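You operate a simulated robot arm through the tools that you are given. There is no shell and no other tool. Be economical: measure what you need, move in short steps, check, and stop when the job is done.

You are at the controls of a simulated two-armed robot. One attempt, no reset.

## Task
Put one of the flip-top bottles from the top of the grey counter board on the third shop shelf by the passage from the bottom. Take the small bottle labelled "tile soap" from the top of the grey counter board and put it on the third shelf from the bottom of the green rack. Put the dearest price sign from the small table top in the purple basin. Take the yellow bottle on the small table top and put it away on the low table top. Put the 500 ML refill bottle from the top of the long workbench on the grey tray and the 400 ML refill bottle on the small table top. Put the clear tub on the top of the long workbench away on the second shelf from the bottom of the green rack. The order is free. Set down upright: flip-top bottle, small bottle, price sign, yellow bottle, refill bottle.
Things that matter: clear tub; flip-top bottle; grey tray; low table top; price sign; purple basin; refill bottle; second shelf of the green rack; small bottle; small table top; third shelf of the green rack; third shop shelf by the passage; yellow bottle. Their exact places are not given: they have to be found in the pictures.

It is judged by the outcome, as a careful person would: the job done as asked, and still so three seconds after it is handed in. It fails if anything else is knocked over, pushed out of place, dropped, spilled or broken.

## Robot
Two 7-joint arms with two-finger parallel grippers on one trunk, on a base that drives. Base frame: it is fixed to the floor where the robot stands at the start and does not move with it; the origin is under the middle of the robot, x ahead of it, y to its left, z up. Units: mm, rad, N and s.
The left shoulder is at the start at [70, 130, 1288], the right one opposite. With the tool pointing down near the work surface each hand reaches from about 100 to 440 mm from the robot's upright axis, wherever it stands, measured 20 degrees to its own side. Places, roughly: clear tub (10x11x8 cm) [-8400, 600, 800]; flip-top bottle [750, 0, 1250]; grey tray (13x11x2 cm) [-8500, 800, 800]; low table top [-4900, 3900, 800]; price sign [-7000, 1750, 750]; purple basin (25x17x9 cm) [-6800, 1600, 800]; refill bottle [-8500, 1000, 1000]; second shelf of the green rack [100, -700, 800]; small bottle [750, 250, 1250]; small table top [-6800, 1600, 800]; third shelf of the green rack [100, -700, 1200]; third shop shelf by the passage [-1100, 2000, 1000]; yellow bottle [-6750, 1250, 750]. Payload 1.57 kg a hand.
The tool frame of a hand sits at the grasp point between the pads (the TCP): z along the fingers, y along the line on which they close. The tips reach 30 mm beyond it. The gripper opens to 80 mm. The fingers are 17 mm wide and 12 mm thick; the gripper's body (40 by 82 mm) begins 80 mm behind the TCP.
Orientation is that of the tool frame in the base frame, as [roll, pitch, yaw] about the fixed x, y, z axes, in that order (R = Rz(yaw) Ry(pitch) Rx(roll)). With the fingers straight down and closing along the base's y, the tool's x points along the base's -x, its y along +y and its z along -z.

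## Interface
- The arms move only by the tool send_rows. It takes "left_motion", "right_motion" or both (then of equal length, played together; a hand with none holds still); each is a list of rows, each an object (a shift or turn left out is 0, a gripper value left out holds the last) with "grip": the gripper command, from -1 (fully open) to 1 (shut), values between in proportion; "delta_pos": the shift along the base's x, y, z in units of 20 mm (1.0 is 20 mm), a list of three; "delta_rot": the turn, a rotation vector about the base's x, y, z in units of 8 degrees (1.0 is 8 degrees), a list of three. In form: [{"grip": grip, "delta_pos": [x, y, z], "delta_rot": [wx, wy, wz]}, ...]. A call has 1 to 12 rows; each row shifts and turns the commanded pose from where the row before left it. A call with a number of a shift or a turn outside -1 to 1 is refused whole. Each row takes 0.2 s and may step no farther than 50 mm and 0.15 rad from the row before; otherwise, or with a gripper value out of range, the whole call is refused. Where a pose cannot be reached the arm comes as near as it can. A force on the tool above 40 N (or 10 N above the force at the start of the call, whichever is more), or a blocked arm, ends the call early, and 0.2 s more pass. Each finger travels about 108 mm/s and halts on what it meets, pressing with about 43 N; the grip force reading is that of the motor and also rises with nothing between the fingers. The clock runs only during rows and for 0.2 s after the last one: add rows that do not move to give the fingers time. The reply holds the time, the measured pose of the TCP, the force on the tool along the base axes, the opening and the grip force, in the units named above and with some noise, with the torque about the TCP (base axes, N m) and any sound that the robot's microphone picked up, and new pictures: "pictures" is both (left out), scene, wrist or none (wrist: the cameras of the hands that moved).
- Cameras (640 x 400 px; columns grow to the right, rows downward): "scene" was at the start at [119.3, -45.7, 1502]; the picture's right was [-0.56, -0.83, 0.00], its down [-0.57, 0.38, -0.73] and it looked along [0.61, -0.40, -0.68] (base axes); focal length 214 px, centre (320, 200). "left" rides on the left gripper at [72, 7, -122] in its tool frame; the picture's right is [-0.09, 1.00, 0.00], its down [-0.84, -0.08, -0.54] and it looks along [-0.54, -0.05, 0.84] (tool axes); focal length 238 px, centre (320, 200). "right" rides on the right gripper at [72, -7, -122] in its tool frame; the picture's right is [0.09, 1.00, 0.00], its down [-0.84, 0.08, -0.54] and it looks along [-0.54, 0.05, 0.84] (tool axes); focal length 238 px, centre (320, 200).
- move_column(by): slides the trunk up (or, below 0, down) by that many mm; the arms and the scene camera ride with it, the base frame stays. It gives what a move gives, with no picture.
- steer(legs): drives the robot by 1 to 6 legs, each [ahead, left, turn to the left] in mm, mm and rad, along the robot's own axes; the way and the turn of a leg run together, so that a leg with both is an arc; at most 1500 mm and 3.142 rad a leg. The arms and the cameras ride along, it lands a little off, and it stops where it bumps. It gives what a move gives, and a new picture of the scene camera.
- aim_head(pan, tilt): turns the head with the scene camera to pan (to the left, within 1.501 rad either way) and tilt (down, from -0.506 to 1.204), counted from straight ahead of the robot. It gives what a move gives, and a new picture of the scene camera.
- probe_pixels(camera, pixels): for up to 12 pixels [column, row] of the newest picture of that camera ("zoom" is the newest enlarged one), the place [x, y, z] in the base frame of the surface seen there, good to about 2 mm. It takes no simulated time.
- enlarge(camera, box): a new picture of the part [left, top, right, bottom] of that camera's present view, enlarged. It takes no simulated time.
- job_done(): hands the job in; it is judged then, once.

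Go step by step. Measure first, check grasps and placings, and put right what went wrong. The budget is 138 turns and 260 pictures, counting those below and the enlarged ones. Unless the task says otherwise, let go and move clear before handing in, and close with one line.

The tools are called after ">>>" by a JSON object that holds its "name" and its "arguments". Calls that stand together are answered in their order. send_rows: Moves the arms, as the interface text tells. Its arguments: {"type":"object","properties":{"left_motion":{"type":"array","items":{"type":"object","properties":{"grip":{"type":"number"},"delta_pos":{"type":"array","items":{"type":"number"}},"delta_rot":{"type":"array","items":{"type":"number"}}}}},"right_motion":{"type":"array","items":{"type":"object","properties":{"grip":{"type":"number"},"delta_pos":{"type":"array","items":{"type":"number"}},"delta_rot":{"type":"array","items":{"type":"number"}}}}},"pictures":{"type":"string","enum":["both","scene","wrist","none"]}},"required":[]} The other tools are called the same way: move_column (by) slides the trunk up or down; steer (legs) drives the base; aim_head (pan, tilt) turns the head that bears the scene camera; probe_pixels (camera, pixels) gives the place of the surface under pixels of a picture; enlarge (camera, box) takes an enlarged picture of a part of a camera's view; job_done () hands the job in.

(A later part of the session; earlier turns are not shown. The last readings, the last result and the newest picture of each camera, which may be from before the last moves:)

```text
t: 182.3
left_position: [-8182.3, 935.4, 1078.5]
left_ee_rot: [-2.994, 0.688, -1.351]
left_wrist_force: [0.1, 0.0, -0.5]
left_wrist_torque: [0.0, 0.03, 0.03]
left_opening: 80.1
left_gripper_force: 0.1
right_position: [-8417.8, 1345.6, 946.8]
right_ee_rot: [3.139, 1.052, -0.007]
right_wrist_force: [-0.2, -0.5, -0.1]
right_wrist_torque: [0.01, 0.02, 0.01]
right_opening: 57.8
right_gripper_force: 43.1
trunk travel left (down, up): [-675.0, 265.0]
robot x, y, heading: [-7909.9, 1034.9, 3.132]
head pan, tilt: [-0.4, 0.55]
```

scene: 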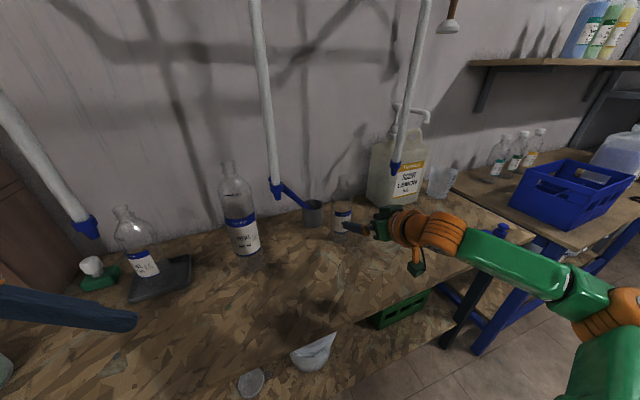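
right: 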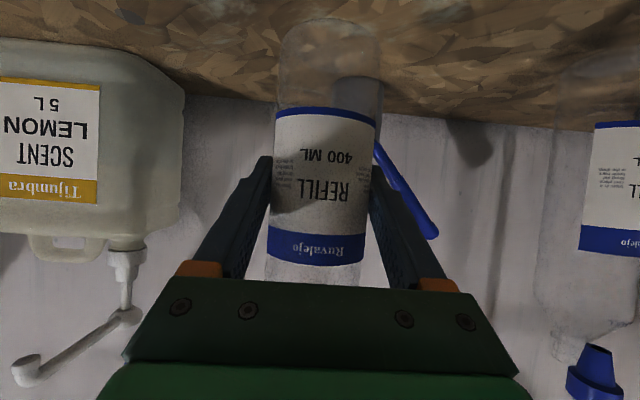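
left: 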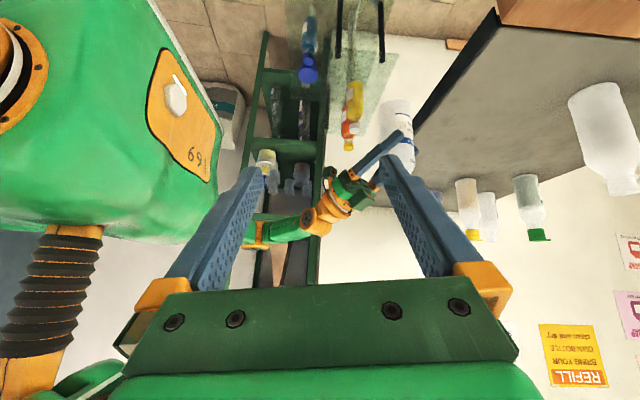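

400 ML held. I back off and turn around to face the small table from the bench side.

>>> {"name": "steer", "arguments": {"legs": [[-230, 0, 0], [0, 0, 3.14]]}}

>>> {"name": "aim_head", "arguments": {"pan": 0.35, "tilt": 0.45}}

```text
t: 191.3
left_position: [-7402.9, 1135.3, 1078.2]
left_ee_rot: [-2.995, 0.69, 1.782]
left_wrist_force: [0.4, 0.3, -0.1]
left_wrist_torque: [0.02, 0.0, 0.03]
left_opening: 80.0
left_gripper_force: 0.1
right_position: [-7170.9, 722.6, 945.0]
right_ee_rot: [3.141, 1.052, 3.128]
right_wrist_force: [-0.7, 1.0, 0.0]
right_wrist_torque: [-0.03, 0.0, 0.0]
right_opening: 57.8
right_gripper_force: 43.6
trunk travel left (down, up): [-675.0, 265.0]
robot x, y, heading: [-7675.4, 1035.5, -0.013]
head pan, tilt: [-0.4, 0.55]
```

scene: 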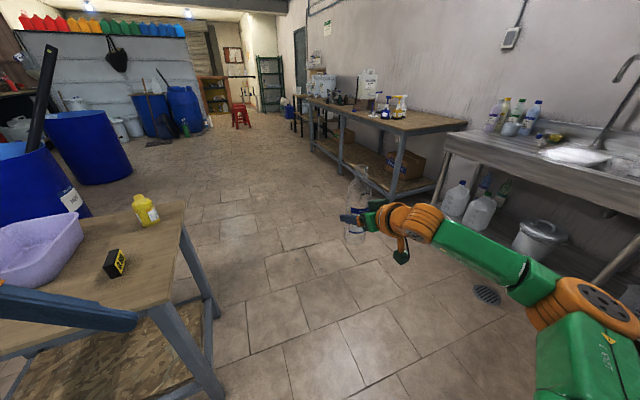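

```text
t: 192.4
left_position: [-7403.6, 1135.2, 1077.1]
left_ee_rot: [-2.995, 0.687, 1.783]
left_wrist_force: [0.4, 0.6, -0.3]
left_wrist_torque: [0.0, 0.05, 0.0]
left_opening: 80.1
left_gripper_force: 0.0
right_position: [-7170.6, 722.3, 946.5]
right_ee_rot: [3.14, 1.053, 3.128]
right_wrist_force: [0.1, -0.5, 0.2]
right_wrist_torque: [-0.03, -0.02, -0.01]
right_opening: 57.9
right_gripper_force: 43.2
trunk travel left (down, up): [-675.0, 265.0]
robot x, y, heading: [-7681.5, 1036.6, -0.018]
head pan, tilt: [0.351, 0.45]
```

scene: 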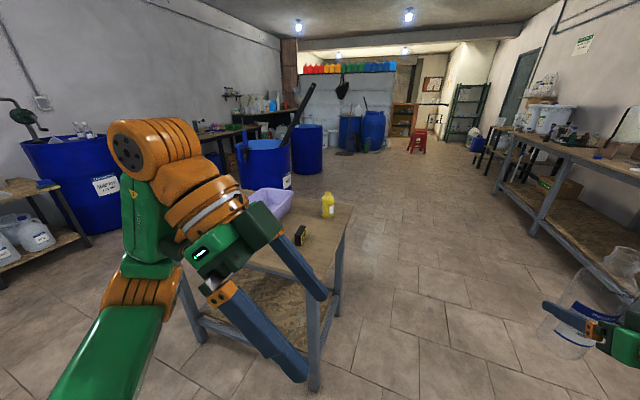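

The left arm blocks the view; I strafe left 480 mm so the table lies ahead.

>>> {"name": "steer", "arguments": {"legs": [[0, 480, 0]]}}

>>> {"name": "aim_head", "arguments": {"pan": -0.15, "tilt": 0.6}}

```text
t: 195.3
left_position: [-7394.6, 1607.1, 1077.0]
left_ee_rot: [-2.995, 0.687, 1.779]
left_wrist_force: [-0.5, 0.1, 0.0]
left_wrist_torque: [0.0, 0.0, -0.01]
left_opening: 79.9
left_gripper_force: 0.1
right_position: [-7162.5, 1195.2, 946.7]
right_ee_rot: [3.141, 1.053, 3.123]
right_wrist_force: [-0.2, -0.3, -0.2]
right_wrist_torque: [-0.04, 0.03, -0.01]
right_opening: 57.5
right_gripper_force: 43.2
trunk travel left (down, up): [-675.0, 265.0]
robot x, y, heading: [-7671.8, 1505.6, -0.019]
head pan, tilt: [0.351, 0.45]
```

scene: 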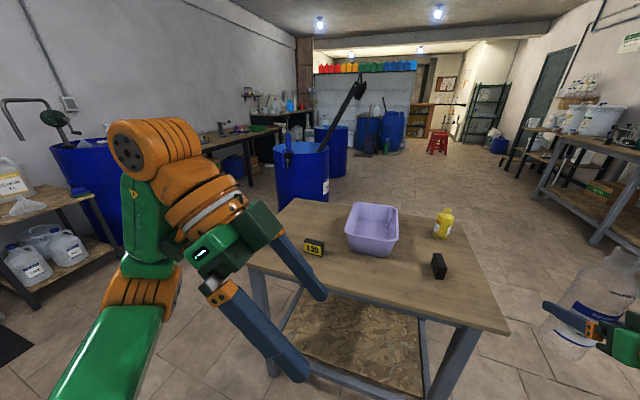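

```text
t: 196.2
left_position: [-7394.3, 1609.3, 1077.5]
left_ee_rot: [-2.996, 0.688, 1.78]
left_wrist_force: [0.0, 0.5, -0.9]
left_wrist_torque: [0.03, 0.0, -0.02]
left_opening: 79.9
left_gripper_force: 0.0
right_position: [-7162.9, 1194.8, 945.2]
right_ee_rot: [3.14, 1.055, 3.125]
right_wrist_force: [0.0, 0.0, -0.9]
right_wrist_torque: [-0.03, 0.0, -0.02]
right_opening: 57.4
right_gripper_force: 43.3
trunk travel left (down, up): [-675.0, 265.0]
robot x, y, heading: [-7670.2, 1508.0, -0.021]
head pan, tilt: [-0.15, 0.6]
```

scene: 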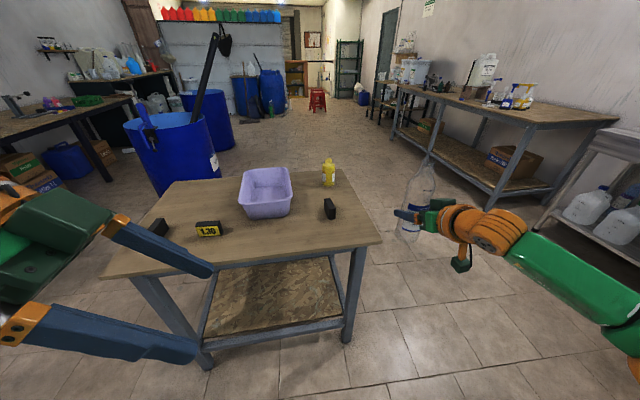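

>>> {"name": "enlarge", "arguments": {"camera": "scene", "box": [130, 160, 350, 280]}}

>>> {"name": "probe_pixels", "arguments": {"camera": "scene", "pixels": [[208, 231], [158, 227], [329, 210], [329, 180], [265, 185], [240, 200], [292, 200], [265, 215], [105, 275], [380, 240], [345, 172], [300, 240]]}}

```text
2.91 times, centred on (240, 220) of scene
```

zoom: 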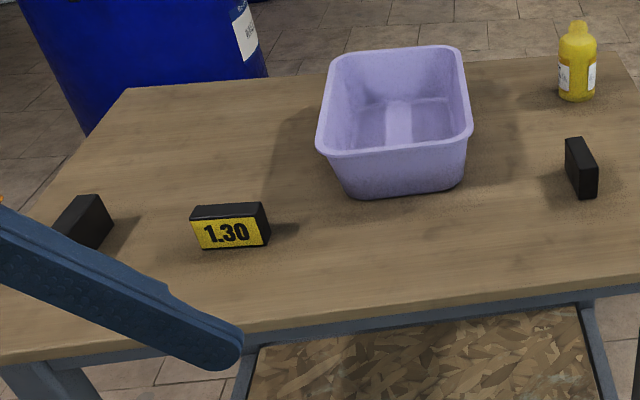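

```text
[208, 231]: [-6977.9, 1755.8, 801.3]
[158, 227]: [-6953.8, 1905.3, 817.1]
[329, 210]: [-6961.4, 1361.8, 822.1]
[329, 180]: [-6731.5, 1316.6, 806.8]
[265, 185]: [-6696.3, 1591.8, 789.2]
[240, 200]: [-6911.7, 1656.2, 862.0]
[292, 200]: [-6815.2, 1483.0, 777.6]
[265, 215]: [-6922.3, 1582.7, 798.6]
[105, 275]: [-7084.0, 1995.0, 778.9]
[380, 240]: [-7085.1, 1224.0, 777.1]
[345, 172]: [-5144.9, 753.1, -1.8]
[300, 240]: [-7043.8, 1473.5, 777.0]
```

Signs: "1.30" at (−6976,1755), "0.60" seen earlier at (−6935,1350), a third at (−6954,1905) facing away. First I set the 400 ML at about (−7015,1470): strafe left and forward.

>>> {"name": "steer", "arguments": {"legs": [[0, 270, 0.02], [90, 0, 0]]}}

>>> {"name": "aim_head", "arguments": {"pan": -0.3, "tilt": 0.75}}

```text
t: 198.8
left_position: [-7305.1, 1885.0, 1077.5]
left_ee_rot: [-2.994, 0.685, 1.8]
left_wrist_force: [0.6, 0.2, -0.2]
left_wrist_torque: [-0.03, -0.01, 0.03]
left_opening: 80.0
left_gripper_force: 0.1
right_position: [-7065.1, 1476.8, 947.2]
right_ee_rot: [3.14, 1.054, -3.138]
right_wrist_force: [-0.3, 1.4, 0.0]
right_wrist_torque: [0.0, 0.01, 0.01]
right_opening: 57.4
right_gripper_force: 43.2
trunk travel left (down, up): [-675.0, 265.0]
robot x, y, heading: [-7573.8, 1781.6, 0.004]
head pan, tilt: [-0.15, 0.6]
```

scene: 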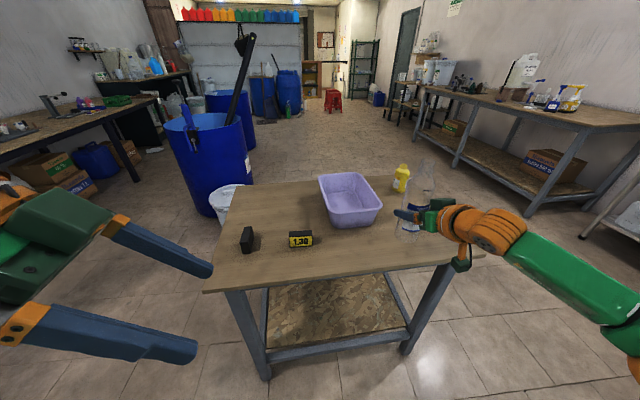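

```text
t: 199.5
left_position: [-7301.2, 1884.7, 1076.8]
left_ee_rot: [-2.994, 0.687, 1.8]
left_wrist_force: [-0.4, -0.4, -0.5]
left_wrist_torque: [0.06, 0.02, -0.01]
left_opening: 80.1
left_gripper_force: 0.0
right_position: [-7062.6, 1476.9, 945.9]
right_ee_rot: [3.14, 1.052, -3.134]
right_wrist_force: [-0.7, -0.3, -1.4]
right_wrist_torque: [0.01, 0.0, 0.0]
right_opening: 57.4
right_gripper_force: 42.8
trunk travel left (down, up): [-675.0, 265.0]
robot x, y, heading: [-7578.7, 1780.2, 0.003]
head pan, tilt: [-0.3, 0.75]
```

scene: 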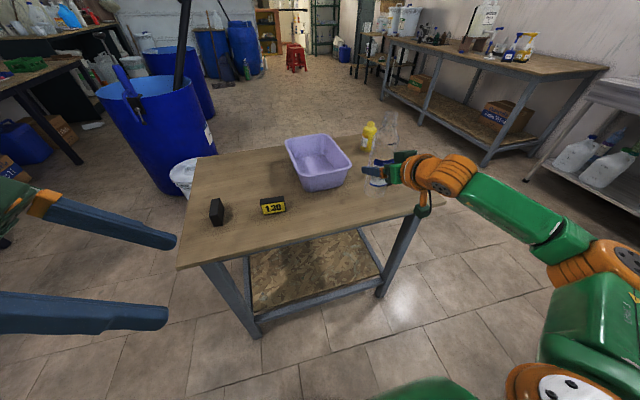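

>>> {"name": "send_rows", "arguments": {"right_motion": [{"delta_pos": [0.75, -0.1, -0.5]}, {"delta_pos": [0.75, -0.1, -0.5]}, {"delta_pos": [0.75, 0, -0.8]}, {"delta_pos": [0, 0, -0.8]}, {"delta_pos": [0, 0, -0.8]}, {"delta_pos": [0, 0, -0.4]}, {}], "pictures": "both"}}

```text
t: 201.1
left_position: [-7304.2, 1884.7, 1077.5]
left_ee_rot: [-2.995, 0.688, 1.801]
left_wrist_force: [0.0, -0.3, 0.2]
left_wrist_torque: [-0.02, -0.02, 0.0]
left_opening: 80.1
left_gripper_force: 0.0
right_position: [-7017.5, 1473.1, 870.4]
right_ee_rot: [3.141, 1.052, -3.136]
right_wrist_force: [0.3, -0.4, -0.3]
right_wrist_torque: [-0.02, -0.02, 0.0]
right_opening: 57.9
right_gripper_force: 43.2
trunk travel left (down, up): [-675.0, 265.0]
robot x, y, heading: [-7575.0, 1780.5, -0.0]
head pan, tilt: [-0.3, 0.75]
```

scene: 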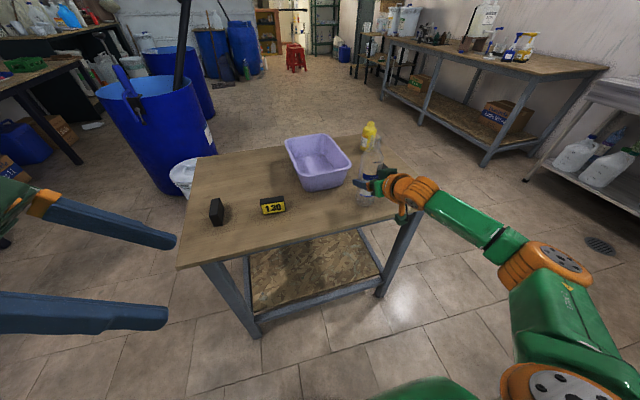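
right: 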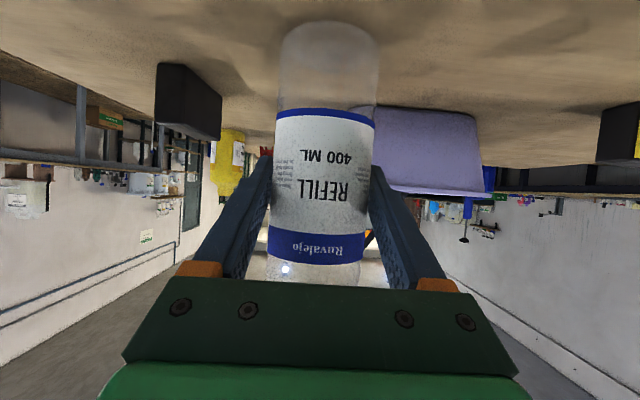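

>>> {"name": "send_rows", "arguments": {"right_motion": [{"delta_pos": [0, 0, -0.2]}, {"delta_pos": [0, 0, -0.12]}, {}, {"grip": -0.75}, {"grip": -0.75}, {"delta_pos": [-0.8, 0, 0.45]}, {"delta_pos": [-0.8, 0, 0.45]}, {"delta_pos": [-0.8, 0, 0.45]}, {"delta_pos": [-0.8, 0, 0.45]}, {"delta_pos": [-0.8, 0, 0.45]}, {"delta_pos": [-0.8, 0, 0.45]}, {"delta_pos": [-0.8, 0, 0.45]}], "pictures": "wrist"}}

```text
t: 203.7
left_position: [-7304.4, 1885.2, 1079.8]
left_ee_rot: [-2.995, 0.688, 1.801]
left_wrist_force: [0.2, -0.2, 0.0]
left_wrist_torque: [0.04, -0.01, -0.02]
left_opening: 80.4
left_gripper_force: 0.1
right_position: [-7132.1, 1473.9, 927.4]
right_ee_rot: [3.139, 1.053, -3.138]
right_wrist_force: [0.2, 0.1, -0.8]
right_wrist_torque: [0.02, -0.01, 0.0]
right_opening: 69.9
right_gripper_force: 0.1
trunk travel left (down, up): [-675.0, 265.0]
robot x, y, heading: [-7572.5, 1781.8, 0.004]
head pan, tilt: [-0.3, 0.75]
```

right: 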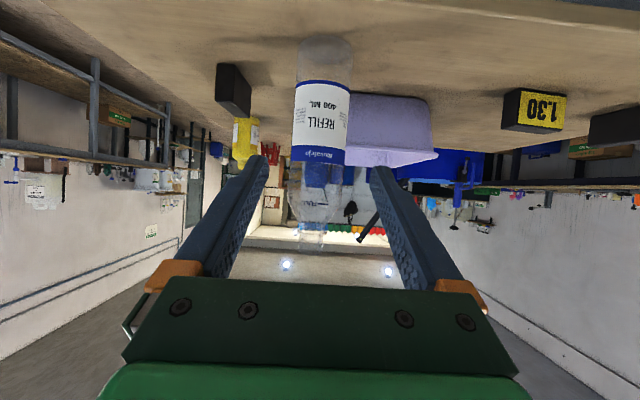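

400 ML set down upright. To read the third sign I check clearance to the left before strafing.

>>> {"name": "aim_head", "arguments": {"pan": 1.2, "tilt": 0.6}}

>>> {"name": "enlarge", "arguments": {"camera": "left", "box": [0, 0, 640, 400]}}

```text
t: 205.3
left_position: [-7304.0, 1883.9, 1077.1]
left_ee_rot: [-2.995, 0.687, 1.801]
left_wrist_force: [-0.1, -0.8, -0.9]
left_wrist_torque: [-0.04, -0.01, -0.02]
left_opening: 79.9
left_gripper_force: 0.0
right_position: [-7130.5, 1471.9, 927.3]
right_ee_rot: [3.14, 1.052, -3.136]
right_wrist_force: [-0.1, 0.0, 0.7]
right_wrist_torque: [0.01, 0.0, 0.03]
right_opening: 69.8
right_gripper_force: 0.1
trunk travel left (down, up): [-675.0, 265.0]
robot x, y, heading: [-7571.8, 1779.8, -0.0]
head pan, tilt: [1.201, 0.6]
```

scene: 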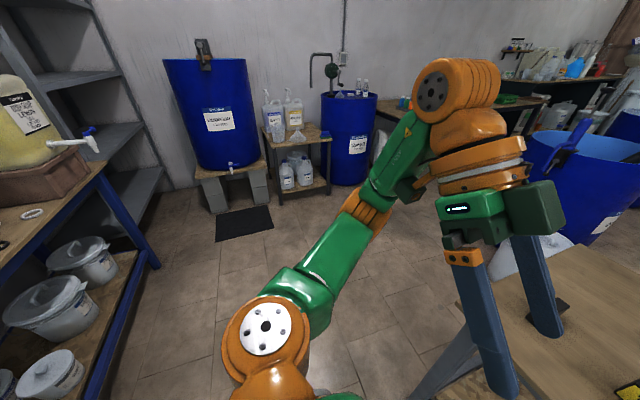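

```text
1.00 times, centred on (320, 200) of left (not enlarged: the box is as wide or as high as the picture)
```

zoom: 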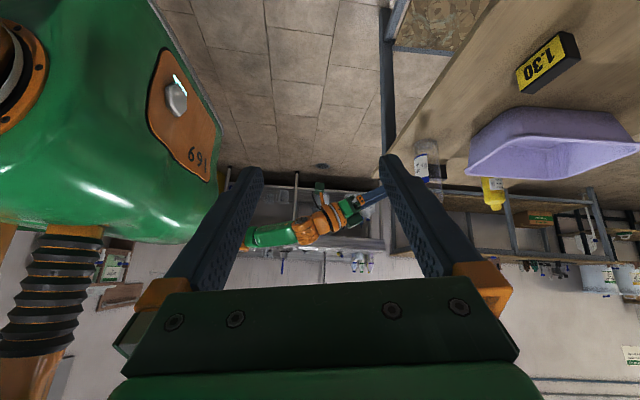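

Floor on the left is clear. Strafe left 600 and look back at the third sign.

>>> {"name": "steer", "arguments": {"legs": [[0, 600, 0]]}}

>>> {"name": "aim_head", "arguments": {"pan": -0.5, "tilt": 0.6}}

>>> {"name": "enlarge", "arguments": {"camera": "scene", "box": [220, 100, 460, 300]}}

```text
t: 208.7
left_position: [-7304.9, 2480.8, 1077.4]
left_ee_rot: [-2.994, 0.687, 1.8]
left_wrist_force: [-0.6, -0.4, -0.3]
left_wrist_torque: [0.03, 0.05, -0.01]
left_opening: 79.8
left_gripper_force: 0.1
right_position: [-7131.4, 2068.6, 926.7]
right_ee_rot: [3.141, 1.053, -3.139]
right_wrist_force: [0.8, -0.4, -0.3]
right_wrist_torque: [-0.01, -0.03, 0.03]
right_opening: 69.8
right_gripper_force: 0.0
trunk travel left (down, up): [-675.0, 265.0]
robot x, y, heading: [-7576.0, 2378.1, 0.001]
head pan, tilt: [1.201, 0.6]
```

scene: 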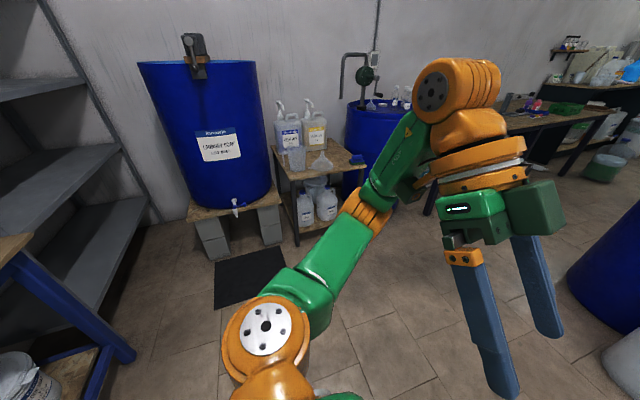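

```text
t: 210.4
left_position: [-7304.2, 2481.2, 1078.0]
left_ee_rot: [-2.995, 0.687, 1.8]
left_wrist_force: [0.1, 0.9, -0.2]
left_wrist_torque: [0.04, 0.02, 0.03]
left_opening: 80.1
left_gripper_force: 0.0
right_position: [-7131.4, 2069.0, 925.8]
right_ee_rot: [3.14, 1.055, -3.14]
right_wrist_force: [-0.1, -0.3, 0.3]
right_wrist_torque: [-0.01, 0.03, 0.02]
right_opening: 69.9
right_gripper_force: 0.0
trunk travel left (down, up): [-675.0, 265.0]
robot x, y, heading: [-7576.6, 2378.1, -0.001]
head pan, tilt: [-0.499, 0.6]
```

scene: 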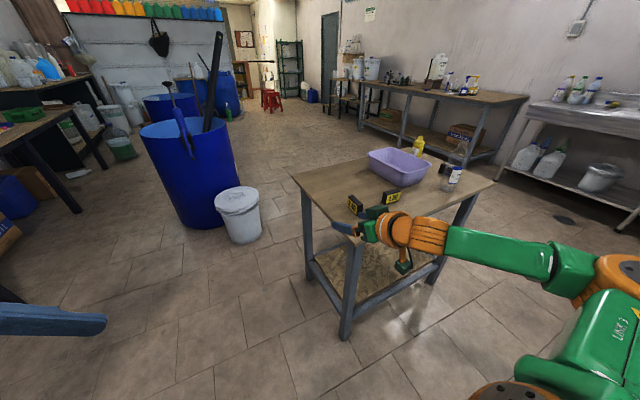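

```text
2.00 times, centred on (340, 200) of scene
```

zoom: 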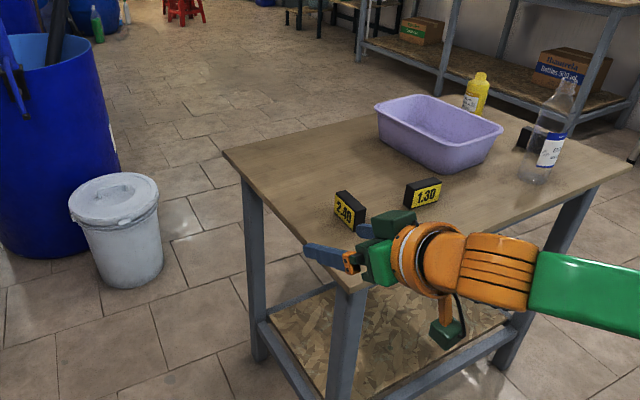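

>>> {"name": "enlarge", "arguments": {"camera": "scene", "box": [335, 180, 415, 230]}}

>>> {"name": "probe_pixels", "arguments": {"camera": "scene", "pixels": [[348, 205], [360, 213], [349, 197], [361, 205], [354, 204], [390, 198], [365, 207]]}}

```text
8.00 times, centred on (375, 205) of scene
```

zoom: 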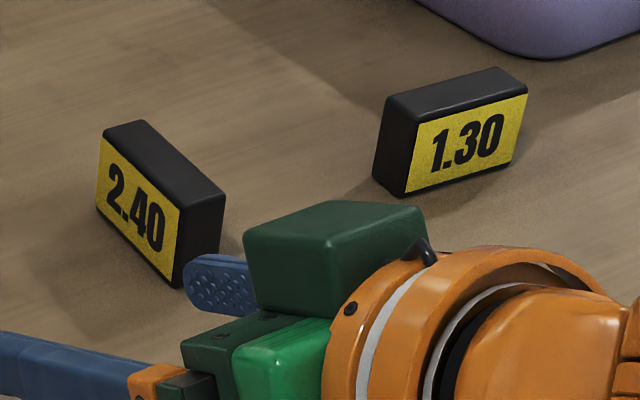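

```text
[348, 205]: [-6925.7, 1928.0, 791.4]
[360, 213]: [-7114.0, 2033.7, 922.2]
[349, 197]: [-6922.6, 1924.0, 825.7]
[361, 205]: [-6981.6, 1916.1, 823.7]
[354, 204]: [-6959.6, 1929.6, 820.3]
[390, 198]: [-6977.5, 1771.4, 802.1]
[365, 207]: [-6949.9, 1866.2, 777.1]
```

Third sign reads 2.40 — the dearest. I measure its corners.

>>> {"name": "probe_pixels", "arguments": {"camera": "zoom", "pixels": [[104, 142], [180, 212], [218, 194], [143, 125], [160, 160], [104, 200], [176, 275], [140, 200], [210, 240]]}}

```text
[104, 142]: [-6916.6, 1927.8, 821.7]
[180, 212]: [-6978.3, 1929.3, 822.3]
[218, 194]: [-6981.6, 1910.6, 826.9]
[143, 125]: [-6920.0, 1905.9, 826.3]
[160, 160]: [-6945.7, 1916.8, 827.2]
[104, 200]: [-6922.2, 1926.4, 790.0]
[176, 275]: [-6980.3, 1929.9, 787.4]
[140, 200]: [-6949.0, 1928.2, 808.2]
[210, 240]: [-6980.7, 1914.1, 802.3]
```

Sign spans x −6982…−6914, y ≈1902–1930, top 827. I line up with it (strafe right 150, ahead 130) and steepen the hand to 60° down.

>>> {"name": "steer", "arguments": {"legs": [[0, -152, 0], [130, 0, 0]]}}

>>> {"name": "send_rows", "arguments": {"right_motion": [{"delta_rot": [0, 0.75, 0], "delta_pos": [0, 0, 0.2], "grip": -1}, {"delta_rot": [0, 0.75, 0]}, {"delta_rot": [0, 0.75, 0]}, {"delta_rot": [0, 0.75, 0]}, {"delta_rot": [0, 0.75, 0]}, {}], "pictures": "both"}}

```text
t: 212.7
left_position: [-7175.7, 2329.3, 1078.9]
left_ee_rot: [-2.996, 0.687, 1.797]
left_wrist_force: [0.2, 0.6, -0.1]
left_wrist_torque: [0.01, 0.02, 0.03]
left_opening: 80.1
left_gripper_force: 0.1
right_position: [-7003.9, 1915.5, 927.0]
right_ee_rot: [3.138, 1.057, -3.139]
right_wrist_force: [-0.5, 0.4, -0.4]
right_wrist_torque: [0.0, 0.01, 0.0]
right_opening: 70.1
right_gripper_force: 0.1
trunk travel left (down, up): [-675.0, 265.0]
robot x, y, heading: [-7450.7, 2225.1, -0.002]
head pan, tilt: [-0.499, 0.6]
```

scene: 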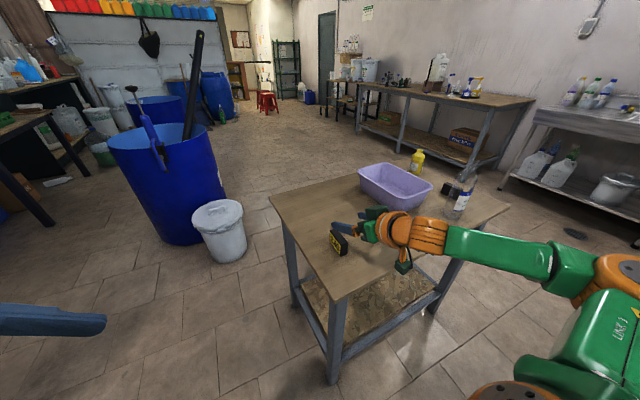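

```text
t: 214.1
left_position: [-7174.9, 2329.2, 1078.8]
left_ee_rot: [-2.996, 0.686, 1.799]
left_wrist_force: [-0.1, -0.5, -0.5]
left_wrist_torque: [-0.02, 0.01, 0.0]
left_opening: 80.0
left_gripper_force: 0.0
right_position: [-7002.0, 1916.2, 931.2]
right_ee_rot: [3.139, 0.527, -3.14]
right_wrist_force: [0.6, 0.7, 0.0]
right_wrist_torque: [0.0, 0.03, 0.0]
right_opening: 80.0
right_gripper_force: 0.1
trunk travel left (down, up): [-675.0, 265.0]
robot x, y, heading: [-7447.4, 2218.9, 0.0]
head pan, tilt: [-0.499, 0.6]
```

scene: 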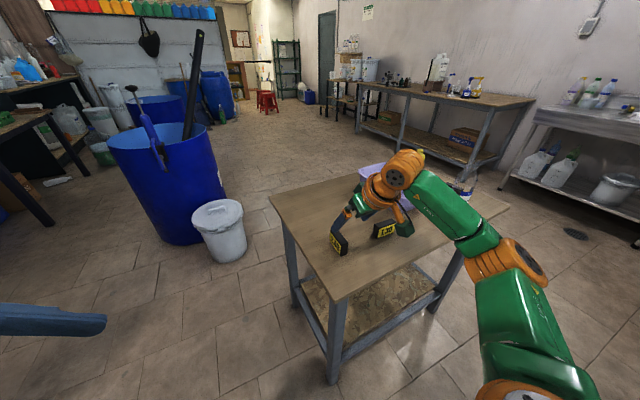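
right: 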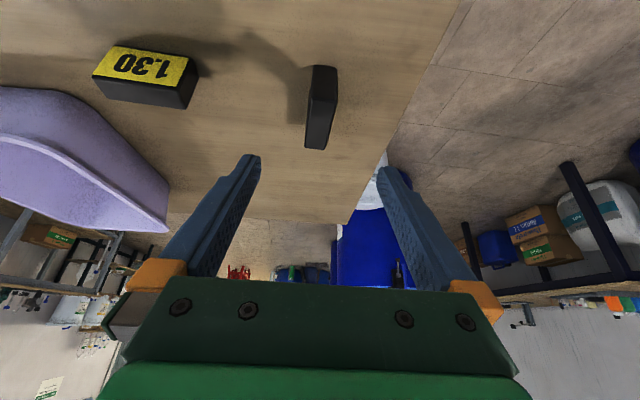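

>>> {"name": "probe_pixels", "arguments": {"camera": "right", "pixels": [[313, 72], [336, 72], [308, 140], [328, 148], [325, 85], [322, 130], [145, 65], [190, 90]]}}

```text
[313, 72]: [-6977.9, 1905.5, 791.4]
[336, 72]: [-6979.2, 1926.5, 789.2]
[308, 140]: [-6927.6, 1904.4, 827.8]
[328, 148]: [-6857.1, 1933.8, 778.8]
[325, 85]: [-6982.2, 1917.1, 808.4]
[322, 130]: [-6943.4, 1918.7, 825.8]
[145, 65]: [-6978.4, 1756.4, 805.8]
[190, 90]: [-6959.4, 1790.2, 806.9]
```

Aligned (sign y≈1917). Descend along the tool, close and lift.

>>> {"name": "send_rows", "arguments": {"right_motion": [{"delta_pos": [0.45, 0.01, -0.97]}, {"delta_pos": [0.45, 0.01, -0.97]}, {"delta_pos": [0.45, 0.01, -0.97]}, {"delta_pos": [0.45, 0.01, -0.97]}, {"delta_pos": [0.45, 0, -0.97]}, {"delta_pos": [0.45, 0, -0.95]}, {}, {"grip": 1}, {"grip": 1}, {"grip": 1}, {"grip": 1}], "pictures": "wrist"}}

>>> {"name": "send_rows", "arguments": {"right_motion": [{"delta_pos": [0, 0, 0.8]}, {"delta_pos": [0, 0, 1]}, {"delta_pos": [0, 0, 1]}, {"delta_pos": [0, 0, 1]}, {"delta_pos": [0, 0, 1]}, {"delta_pos": [0, 0, 1]}, {"delta_pos": [0, 0, 0.7]}], "pictures": "both"}}

```text
t: 216.5
left_position: [-7174.8, 2328.1, 1076.9]
left_ee_rot: [-2.995, 0.688, 1.799]
left_wrist_force: [0.7, -0.4, 0.4]
left_wrist_torque: [0.01, -0.01, -0.01]
left_opening: 80.2
left_gripper_force: 0.0
right_position: [-6949.5, 1918.2, 815.8]
right_ee_rot: [3.138, 0.529, -3.14]
right_wrist_force: [-0.4, 0.4, -0.4]
right_wrist_torque: [-0.01, -0.04, 0.02]
right_opening: 23.3
right_gripper_force: 35.1
trunk travel left (down, up): [-675.0, 265.0]
robot x, y, heading: [-7447.1, 2220.5, -0.001]
head pan, tilt: [-0.499, 0.6]
```

right: 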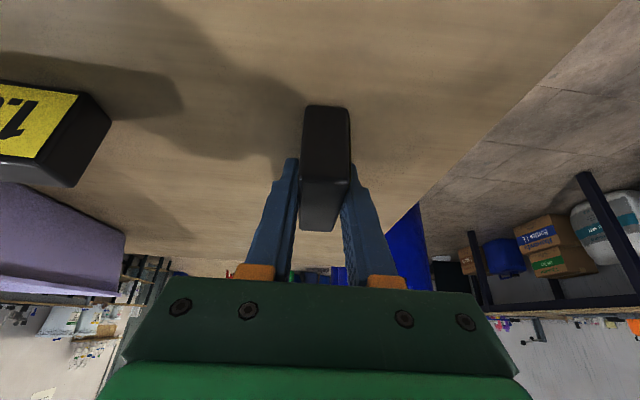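

```text
t: 218.1
left_position: [-7174.0, 2328.6, 1077.6]
left_ee_rot: [-2.995, 0.688, 1.8]
left_wrist_force: [0.1, 0.7, -0.4]
left_wrist_torque: [-0.01, -0.03, -0.01]
left_opening: 79.9
left_gripper_force: 0.1
right_position: [-6948.7, 1916.6, 945.0]
right_ee_rot: [3.139, 0.53, -3.141]
right_wrist_force: [0.1, -0.4, 0.1]
right_wrist_torque: [-0.01, 0.01, 0.04]
right_opening: 23.3
right_gripper_force: 35.2
trunk travel left (down, up): [-675.0, 265.0]
robot x, y, heading: [-7450.6, 2227.0, 0.001]
head pan, tilt: [-0.499, 0.6]
```

scene: 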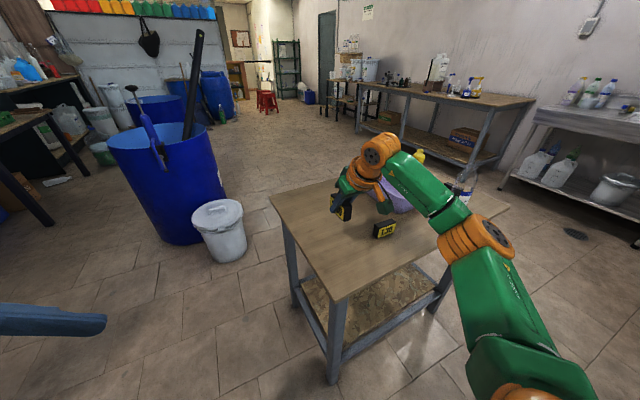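
right: 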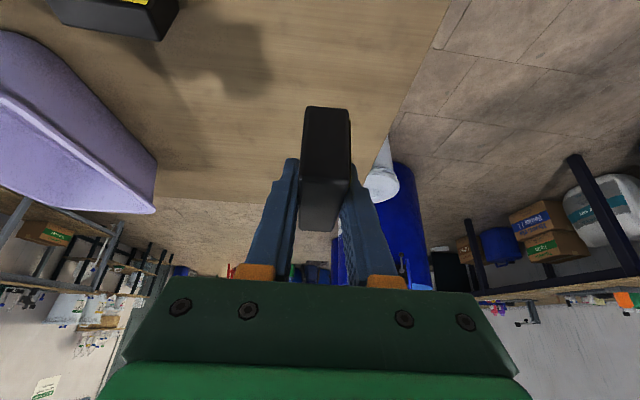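

Sign held (23 mm). Before strafing toward the basin I check where the arm's elbow is relative to the 400 ML bottle.

>>> {"name": "probe_pixels", "arguments": {"camera": "scene", "pixels": [[475, 240], [450, 222], [480, 275], [412, 190], [395, 205], [465, 190], [378, 150], [400, 185], [440, 210]]}}

>>> {"name": "probe_pixels", "arguments": {"camera": "right", "pixels": [[150, 190], [155, 210], [60, 60], [20, 95], [100, 170]]}}

```text
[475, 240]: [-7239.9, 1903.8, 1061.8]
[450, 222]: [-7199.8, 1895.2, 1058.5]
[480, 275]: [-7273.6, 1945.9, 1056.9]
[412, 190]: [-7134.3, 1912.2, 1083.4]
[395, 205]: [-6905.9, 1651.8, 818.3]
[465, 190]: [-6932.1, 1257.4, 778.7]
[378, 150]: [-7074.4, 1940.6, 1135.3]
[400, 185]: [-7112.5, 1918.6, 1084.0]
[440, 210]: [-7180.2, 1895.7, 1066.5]
```

```text
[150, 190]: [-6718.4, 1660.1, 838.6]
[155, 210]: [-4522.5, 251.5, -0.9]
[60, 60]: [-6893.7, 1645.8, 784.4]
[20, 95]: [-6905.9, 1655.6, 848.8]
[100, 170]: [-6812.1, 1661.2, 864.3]
```

Arm clears everything. Strafe right 335 and ahead 60 to bring the sign over the basin.

>>> {"name": "steer", "arguments": {"legs": [[0, -338, 0], [60, 0, 0]]}}

>>> {"name": "send_rows", "arguments": {"right_motion": [{"delta_pos": [0.8, 0, 0]}, {"delta_pos": [0.8, 0, 0]}, {"delta_pos": [0.8, 0, 0]}, {}], "pictures": "both"}}

```text
t: 220.9
left_position: [-7117.3, 1987.8, 1078.9]
left_ee_rot: [-2.997, 0.687, 1.796]
left_wrist_force: [-0.4, 0.4, 0.3]
left_wrist_torque: [0.0, 0.01, -0.01]
left_opening: 80.0
left_gripper_force: 0.1
right_position: [-6893.6, 1574.5, 945.9]
right_ee_rot: [3.138, 0.53, 3.14]
right_wrist_force: [-0.8, 0.3, 0.8]
right_wrist_torque: [0.0, 0.0, -0.02]
right_opening: 23.1
right_gripper_force: 35.6
trunk travel left (down, up): [-675.0, 265.0]
robot x, y, heading: [-7386.3, 1881.1, -0.004]
head pan, tilt: [-0.499, 0.6]
```

scene: 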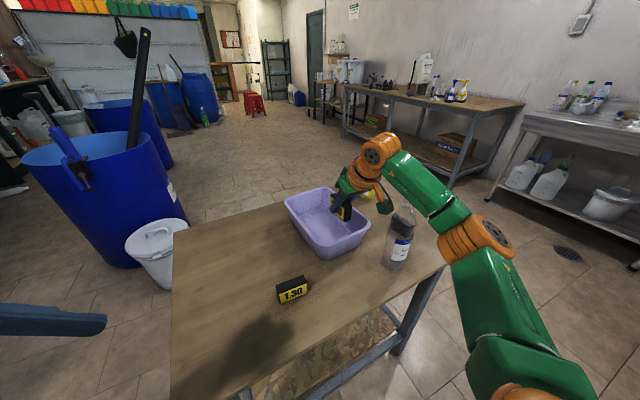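

```text
t: 221.9
left_position: [-7116.2, 1986.9, 1078.3]
left_ee_rot: [-2.996, 0.688, 1.796]
left_wrist_force: [0.0, -0.6, 0.7]
left_wrist_torque: [0.02, 0.01, 0.01]
left_opening: 80.2
left_gripper_force: 0.1
right_position: [-6846.7, 1582.6, 944.4]
right_ee_rot: [3.141, 0.525, -3.117]
right_wrist_force: [0.1, -0.3, 0.6]
right_wrist_torque: [-0.03, 0.01, 0.02]
right_opening: 23.2
right_gripper_force: 35.3
right hand out of reach, approached as far as the arm can: row 3
trunk travel left (down, up): [-675.0, 265.0]
robot x, y, heading: [-7388.6, 1883.6, -0.004]
head pan, tilt: [-0.499, 0.6]
```

scene: 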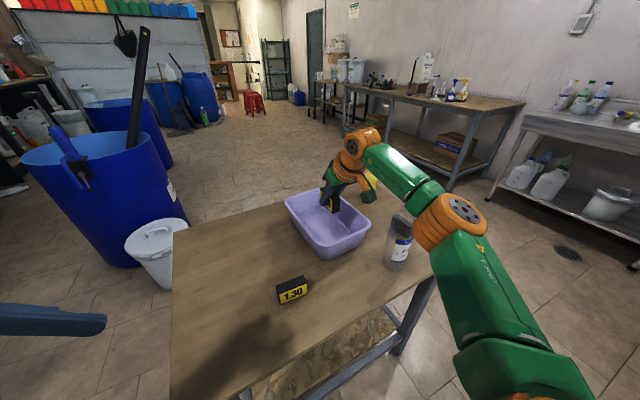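
right: 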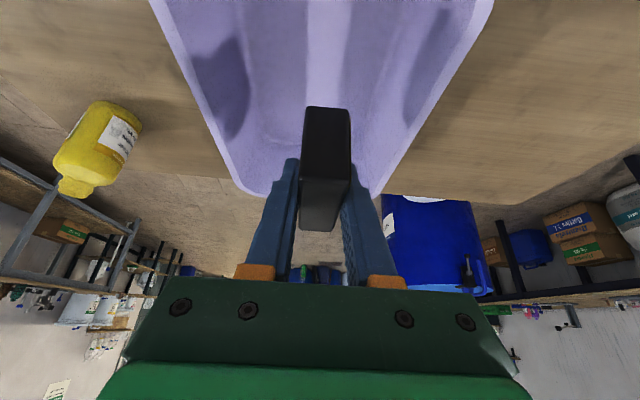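

>>> {"name": "probe_pixels", "arguments": {"camera": "scene", "pixels": [[315, 230], [310, 215], [330, 228], [285, 198], [330, 258], [372, 228], [318, 188]]}}

>>> {"name": "probe_pixels", "arguments": {"camera": "right", "pixels": [[320, 40], [325, 85], [250, 190], [385, 185], [180, 50], [470, 50], [340, 60]]}}

```text
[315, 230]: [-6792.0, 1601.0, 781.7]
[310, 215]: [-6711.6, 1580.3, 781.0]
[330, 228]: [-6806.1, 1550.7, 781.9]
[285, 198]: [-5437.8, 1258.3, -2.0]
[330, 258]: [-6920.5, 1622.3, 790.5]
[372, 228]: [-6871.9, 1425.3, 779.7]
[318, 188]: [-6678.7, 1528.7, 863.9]
```

```text
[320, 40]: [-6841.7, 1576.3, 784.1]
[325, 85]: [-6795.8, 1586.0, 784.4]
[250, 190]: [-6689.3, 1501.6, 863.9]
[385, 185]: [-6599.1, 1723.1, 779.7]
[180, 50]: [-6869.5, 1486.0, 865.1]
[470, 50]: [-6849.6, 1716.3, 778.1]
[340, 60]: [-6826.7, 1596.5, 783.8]
```

Basin floor z≈783, sign centred over it. Lower 121 mm.

>>> {"name": "send_rows", "arguments": {"right_motion": [{"delta_pos": [0, 0, -1]}, {"delta_pos": [0, 0, -1]}, {"delta_pos": [0, 0, -1]}, {"delta_pos": [0, 0, -1]}, {"delta_pos": [0, 0, -1]}, {"delta_pos": [0, 0, -0.8]}, {"delta_pos": [0, 0, -0.15]}, {}], "pictures": "both"}}

```text
t: 223.7
left_position: [-7115.7, 1987.4, 1077.8]
left_ee_rot: [-2.994, 0.689, 1.798]
left_wrist_force: [-0.2, -0.8, 0.0]
left_wrist_torque: [0.0, -0.03, 0.0]
left_opening: 80.0
left_gripper_force: 0.1
right_position: [-6843.2, 1575.1, 824.6]
right_ee_rot: [3.139, 0.53, -3.141]
right_wrist_force: [-0.7, 0.3, -0.1]
right_wrist_torque: [-0.01, 0.0, -0.02]
right_opening: 23.1
right_gripper_force: 35.4
trunk travel left (down, up): [-675.0, 265.0]
robot x, y, heading: [-7386.1, 1885.7, -0.001]
head pan, tilt: [-0.499, 0.6]
```

scene: 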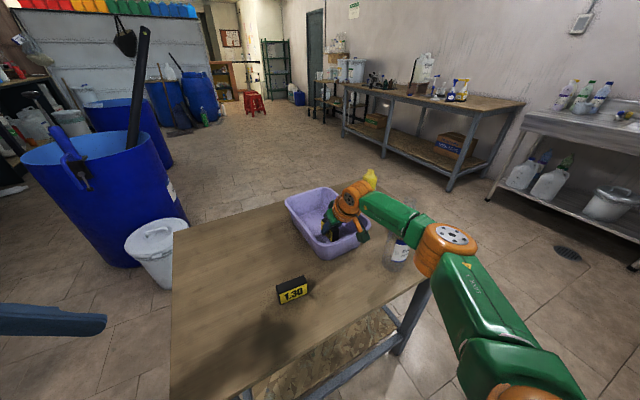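
right: 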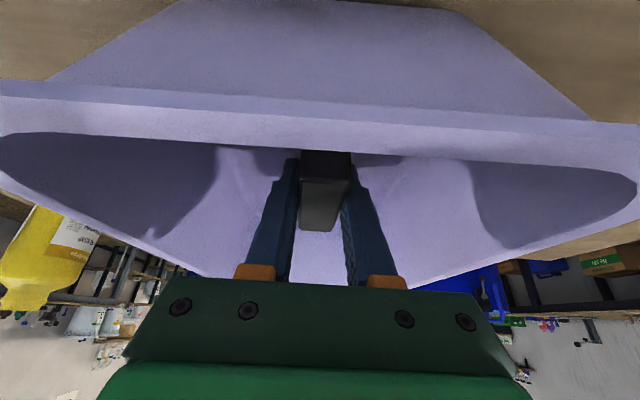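

>>> {"name": "send_rows", "arguments": {"right_motion": [{"delta_pos": [0, 0, -0.1]}, {"delta_pos": [0, 0, -0.05]}, {}, {"grip": -0.3}, {"grip": -0.3}, {"delta_pos": [-0.2, 0, 0.9]}, {"delta_pos": [-0.2, 0, 0.9]}, {"delta_pos": [-0.2, 0, 0.9]}, {"delta_pos": [-0.3, 0, 1]}, {"delta_pos": [-0.3, 0, 1]}, {"delta_pos": [-0.3, 0, 1]}, {"delta_pos": [-0.3, 0, 1]}], "pictures": "both"}}

```text
t: 226.3
left_position: [-7116.0, 1987.4, 1078.3]
left_ee_rot: [-2.995, 0.688, 1.795]
left_wrist_force: [0.1, -0.4, 0.8]
left_wrist_torque: [0.01, 0.01, 0.0]
left_opening: 80.3
left_gripper_force: 0.2
right_position: [-6878.8, 1573.8, 958.7]
right_ee_rot: [3.138, 0.529, 3.141]
right_wrist_force: [-0.3, -1.1, 0.6]
right_wrist_torque: [-0.01, 0.01, 0.02]
right_opening: 52.1
right_gripper_force: 0.1
trunk travel left (down, up): [-675.0, 265.0]
robot x, y, heading: [-7386.0, 1882.3, 0.003]
head pan, tilt: [-0.499, 0.6]
```

scene: 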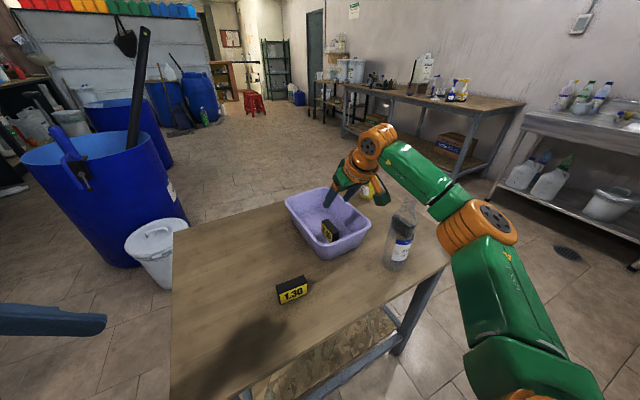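
right: 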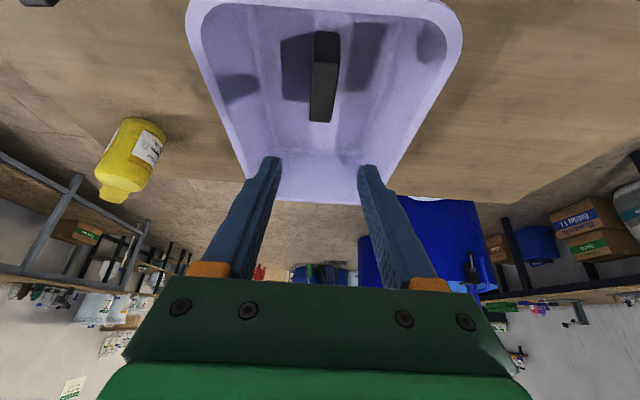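

Sign stands in the basin. Next the yellow bottle, approached from the south side: I flatten the hand to 40° down, back off, go round and face +y.

>>> {"name": "steer", "arguments": {"legs": [[-280, 0, 0], [0, -1200, 0], [0, 0, 1.571], [0, -620, 0]]}}

>>> {"name": "send_rows", "arguments": {"right_motion": [{"delta_rot": [0.5, 0, 0], "grip": -1}, {"delta_rot": [0.5, 0, 0]}, {"delta_rot": [0.5, 0, 0]}, {"delta_rot": [0.5, 0, 0]}, {"delta_rot": [0.5, 0, 0]}], "pictures": "wrist"}}

>>> {"name": "aim_head", "arguments": {"pan": -0.4, "tilt": 0.7}}

```text
t: 240.9
left_position: [-7165.4, 937.3, 1077.9]
left_ee_rot: [-2.996, 0.688, -2.922]
left_wrist_force: [0.0, -0.1, 0.1]
left_wrist_torque: [0.04, 0.01, 0.02]
left_opening: 80.0
left_gripper_force: 0.0
right_position: [-6751.3, 1170.0, 956.0]
right_ee_rot: [3.138, 0.529, -1.577]
right_wrist_force: [0.3, -0.4, 0.1]
right_wrist_torque: [0.01, 0.0, -0.02]
right_opening: 52.0
right_gripper_force: 0.1
trunk travel left (down, up): [-675.0, 265.0]
robot x, y, heading: [-7063.7, 667.3, 1.56]
head pan, tilt: [-0.499, 0.6]
```

scene: 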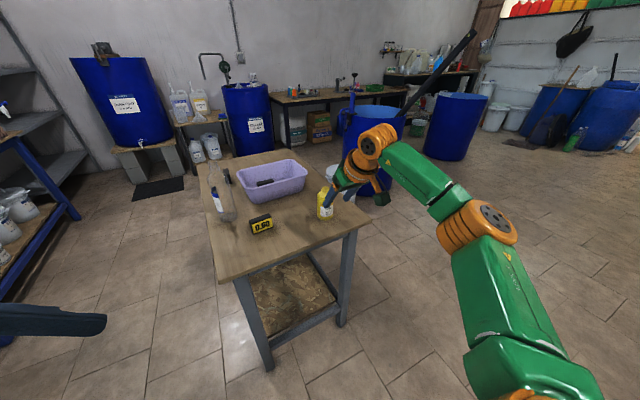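

```text
t: 242.1
left_position: [-7164.7, 937.9, 1078.8]
left_ee_rot: [-2.994, 0.688, -2.921]
left_wrist_force: [0.1, 0.3, -0.7]
left_wrist_torque: [0.05, 0.01, 0.03]
left_opening: 79.8
left_gripper_force: 0.0
right_position: [-6750.5, 1171.1, 957.6]
right_ee_rot: [3.133, 0.878, -1.58]
right_wrist_force: [-0.6, 0.6, -0.6]
right_wrist_torque: [0.01, -0.02, 0.0]
right_opening: 80.1
right_gripper_force: 0.0
trunk travel left (down, up): [-675.0, 265.0]
robot x, y, heading: [-7060.2, 661.2, 1.561]
head pan, tilt: [-0.499, 0.6]
```

right: 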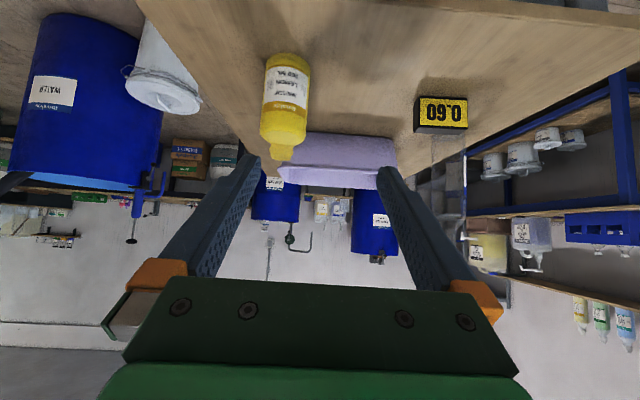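

```text
t: 242.8
left_position: [-7163.7, 935.7, 1078.8]
left_ee_rot: [-2.994, 0.688, -2.923]
left_wrist_force: [0.6, 0.1, -1.1]
left_wrist_torque: [-0.01, -0.01, 0.04]
left_opening: 80.4
left_gripper_force: 0.0
right_position: [-6750.5, 1170.5, 956.8]
right_ee_rot: [3.136, 0.878, -1.58]
right_wrist_force: [-0.1, 0.0, 0.1]
right_wrist_torque: [0.03, -0.02, -0.01]
right_opening: 79.8
right_gripper_force: 0.0
trunk travel left (down, up): [-675.0, 265.0]
robot x, y, heading: [-7061.0, 660.5, 1.561]
head pan, tilt: [-0.4, 0.7]
```

scene: 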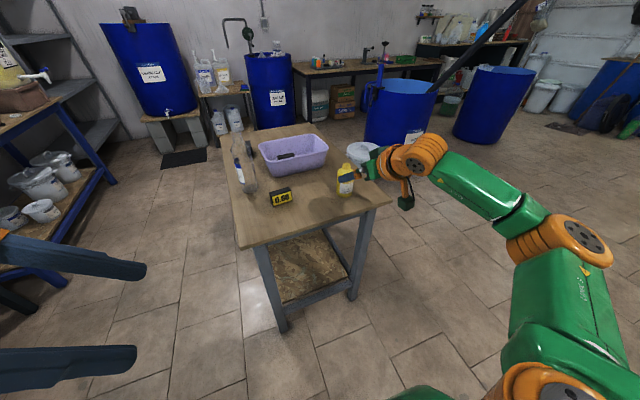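

>>> {"name": "probe_pixels", "arguments": {"camera": "right", "pixels": [[287, 85], [266, 85], [309, 85], [288, 58], [285, 125], [283, 155], [264, 100], [308, 100]]}}

>>> {"name": "probe_pixels", "arguments": {"camera": "scene", "pixels": [[345, 180], [346, 165], [337, 182], [353, 182], [345, 193]]}}

```text
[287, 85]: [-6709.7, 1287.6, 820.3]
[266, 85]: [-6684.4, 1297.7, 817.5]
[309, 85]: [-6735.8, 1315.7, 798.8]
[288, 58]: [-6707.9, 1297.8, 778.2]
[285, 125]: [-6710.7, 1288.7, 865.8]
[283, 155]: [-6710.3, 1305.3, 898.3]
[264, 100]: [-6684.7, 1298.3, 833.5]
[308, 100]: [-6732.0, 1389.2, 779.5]
```

```text
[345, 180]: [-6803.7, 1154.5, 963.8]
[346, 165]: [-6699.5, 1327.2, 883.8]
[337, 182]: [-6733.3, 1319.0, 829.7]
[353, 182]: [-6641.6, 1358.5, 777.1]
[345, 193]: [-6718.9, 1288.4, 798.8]
```

Bottle centre ≈ (−6710,1314), 54 mm wide, top 900. I shift the base 60 ahead/40 right, then approach.

>>> {"name": "steer", "arguments": {"legs": [[60, -41, 0]]}}

>>> {"name": "send_rows", "arguments": {"right_motion": [{"delta_pos": [0, 0, -0.8]}, {"delta_pos": [0, 0, -0.8]}, {"delta_pos": [0, 0, -0.8]}, {}], "pictures": "wrist"}}

```text
t: 243.8
left_position: [-7124.0, 994.6, 1076.7]
left_ee_rot: [-2.996, 0.69, -2.921]
left_wrist_force: [-0.6, 0.3, 0.5]
left_wrist_torque: [-0.01, -0.04, -0.01]
left_opening: 79.9
left_gripper_force: 0.1
right_position: [-6710.6, 1230.5, 959.3]
right_ee_rot: [3.136, 0.879, -1.578]
right_wrist_force: [0.2, 0.5, 0.3]
right_wrist_torque: [-0.04, 0.0, 0.03]
right_opening: 79.8
right_gripper_force: 0.1
trunk travel left (down, up): [-675.0, 265.0]
robot x, y, heading: [-7020.3, 726.6, 1.564]
head pan, tilt: [-0.4, 0.7]
```

scene: 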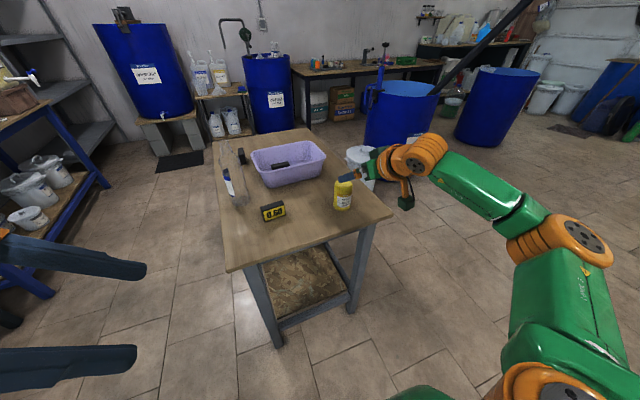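

```text
t: 244.8
left_position: [-7123.8, 995.5, 1078.1]
left_ee_rot: [-2.996, 0.687, -2.92]
left_wrist_force: [-0.1, -0.2, 0.4]
left_wrist_torque: [0.01, 0.01, 0.03]
left_opening: 80.0
left_gripper_force: 0.1
right_position: [-6709.7, 1231.5, 909.4]
right_ee_rot: [3.135, 0.877, -1.579]
right_wrist_force: [-0.2, 0.0, -0.7]
right_wrist_torque: [-0.01, -0.01, 0.01]
right_opening: 80.0
right_gripper_force: 0.1
trunk travel left (down, up): [-675.0, 265.0]
robot x, y, heading: [-7024.3, 719.6, 1.562]
head pan, tilt: [-0.4, 0.7]
```

right: 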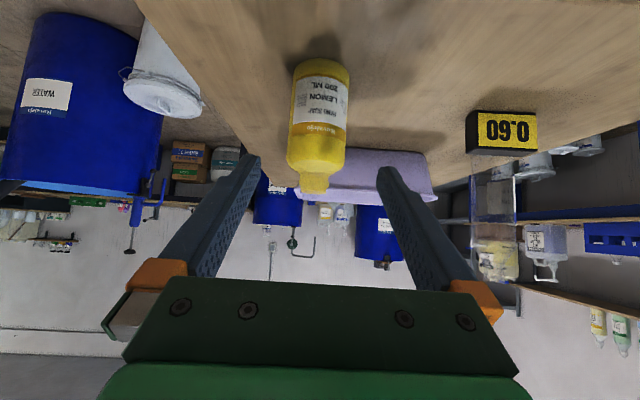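

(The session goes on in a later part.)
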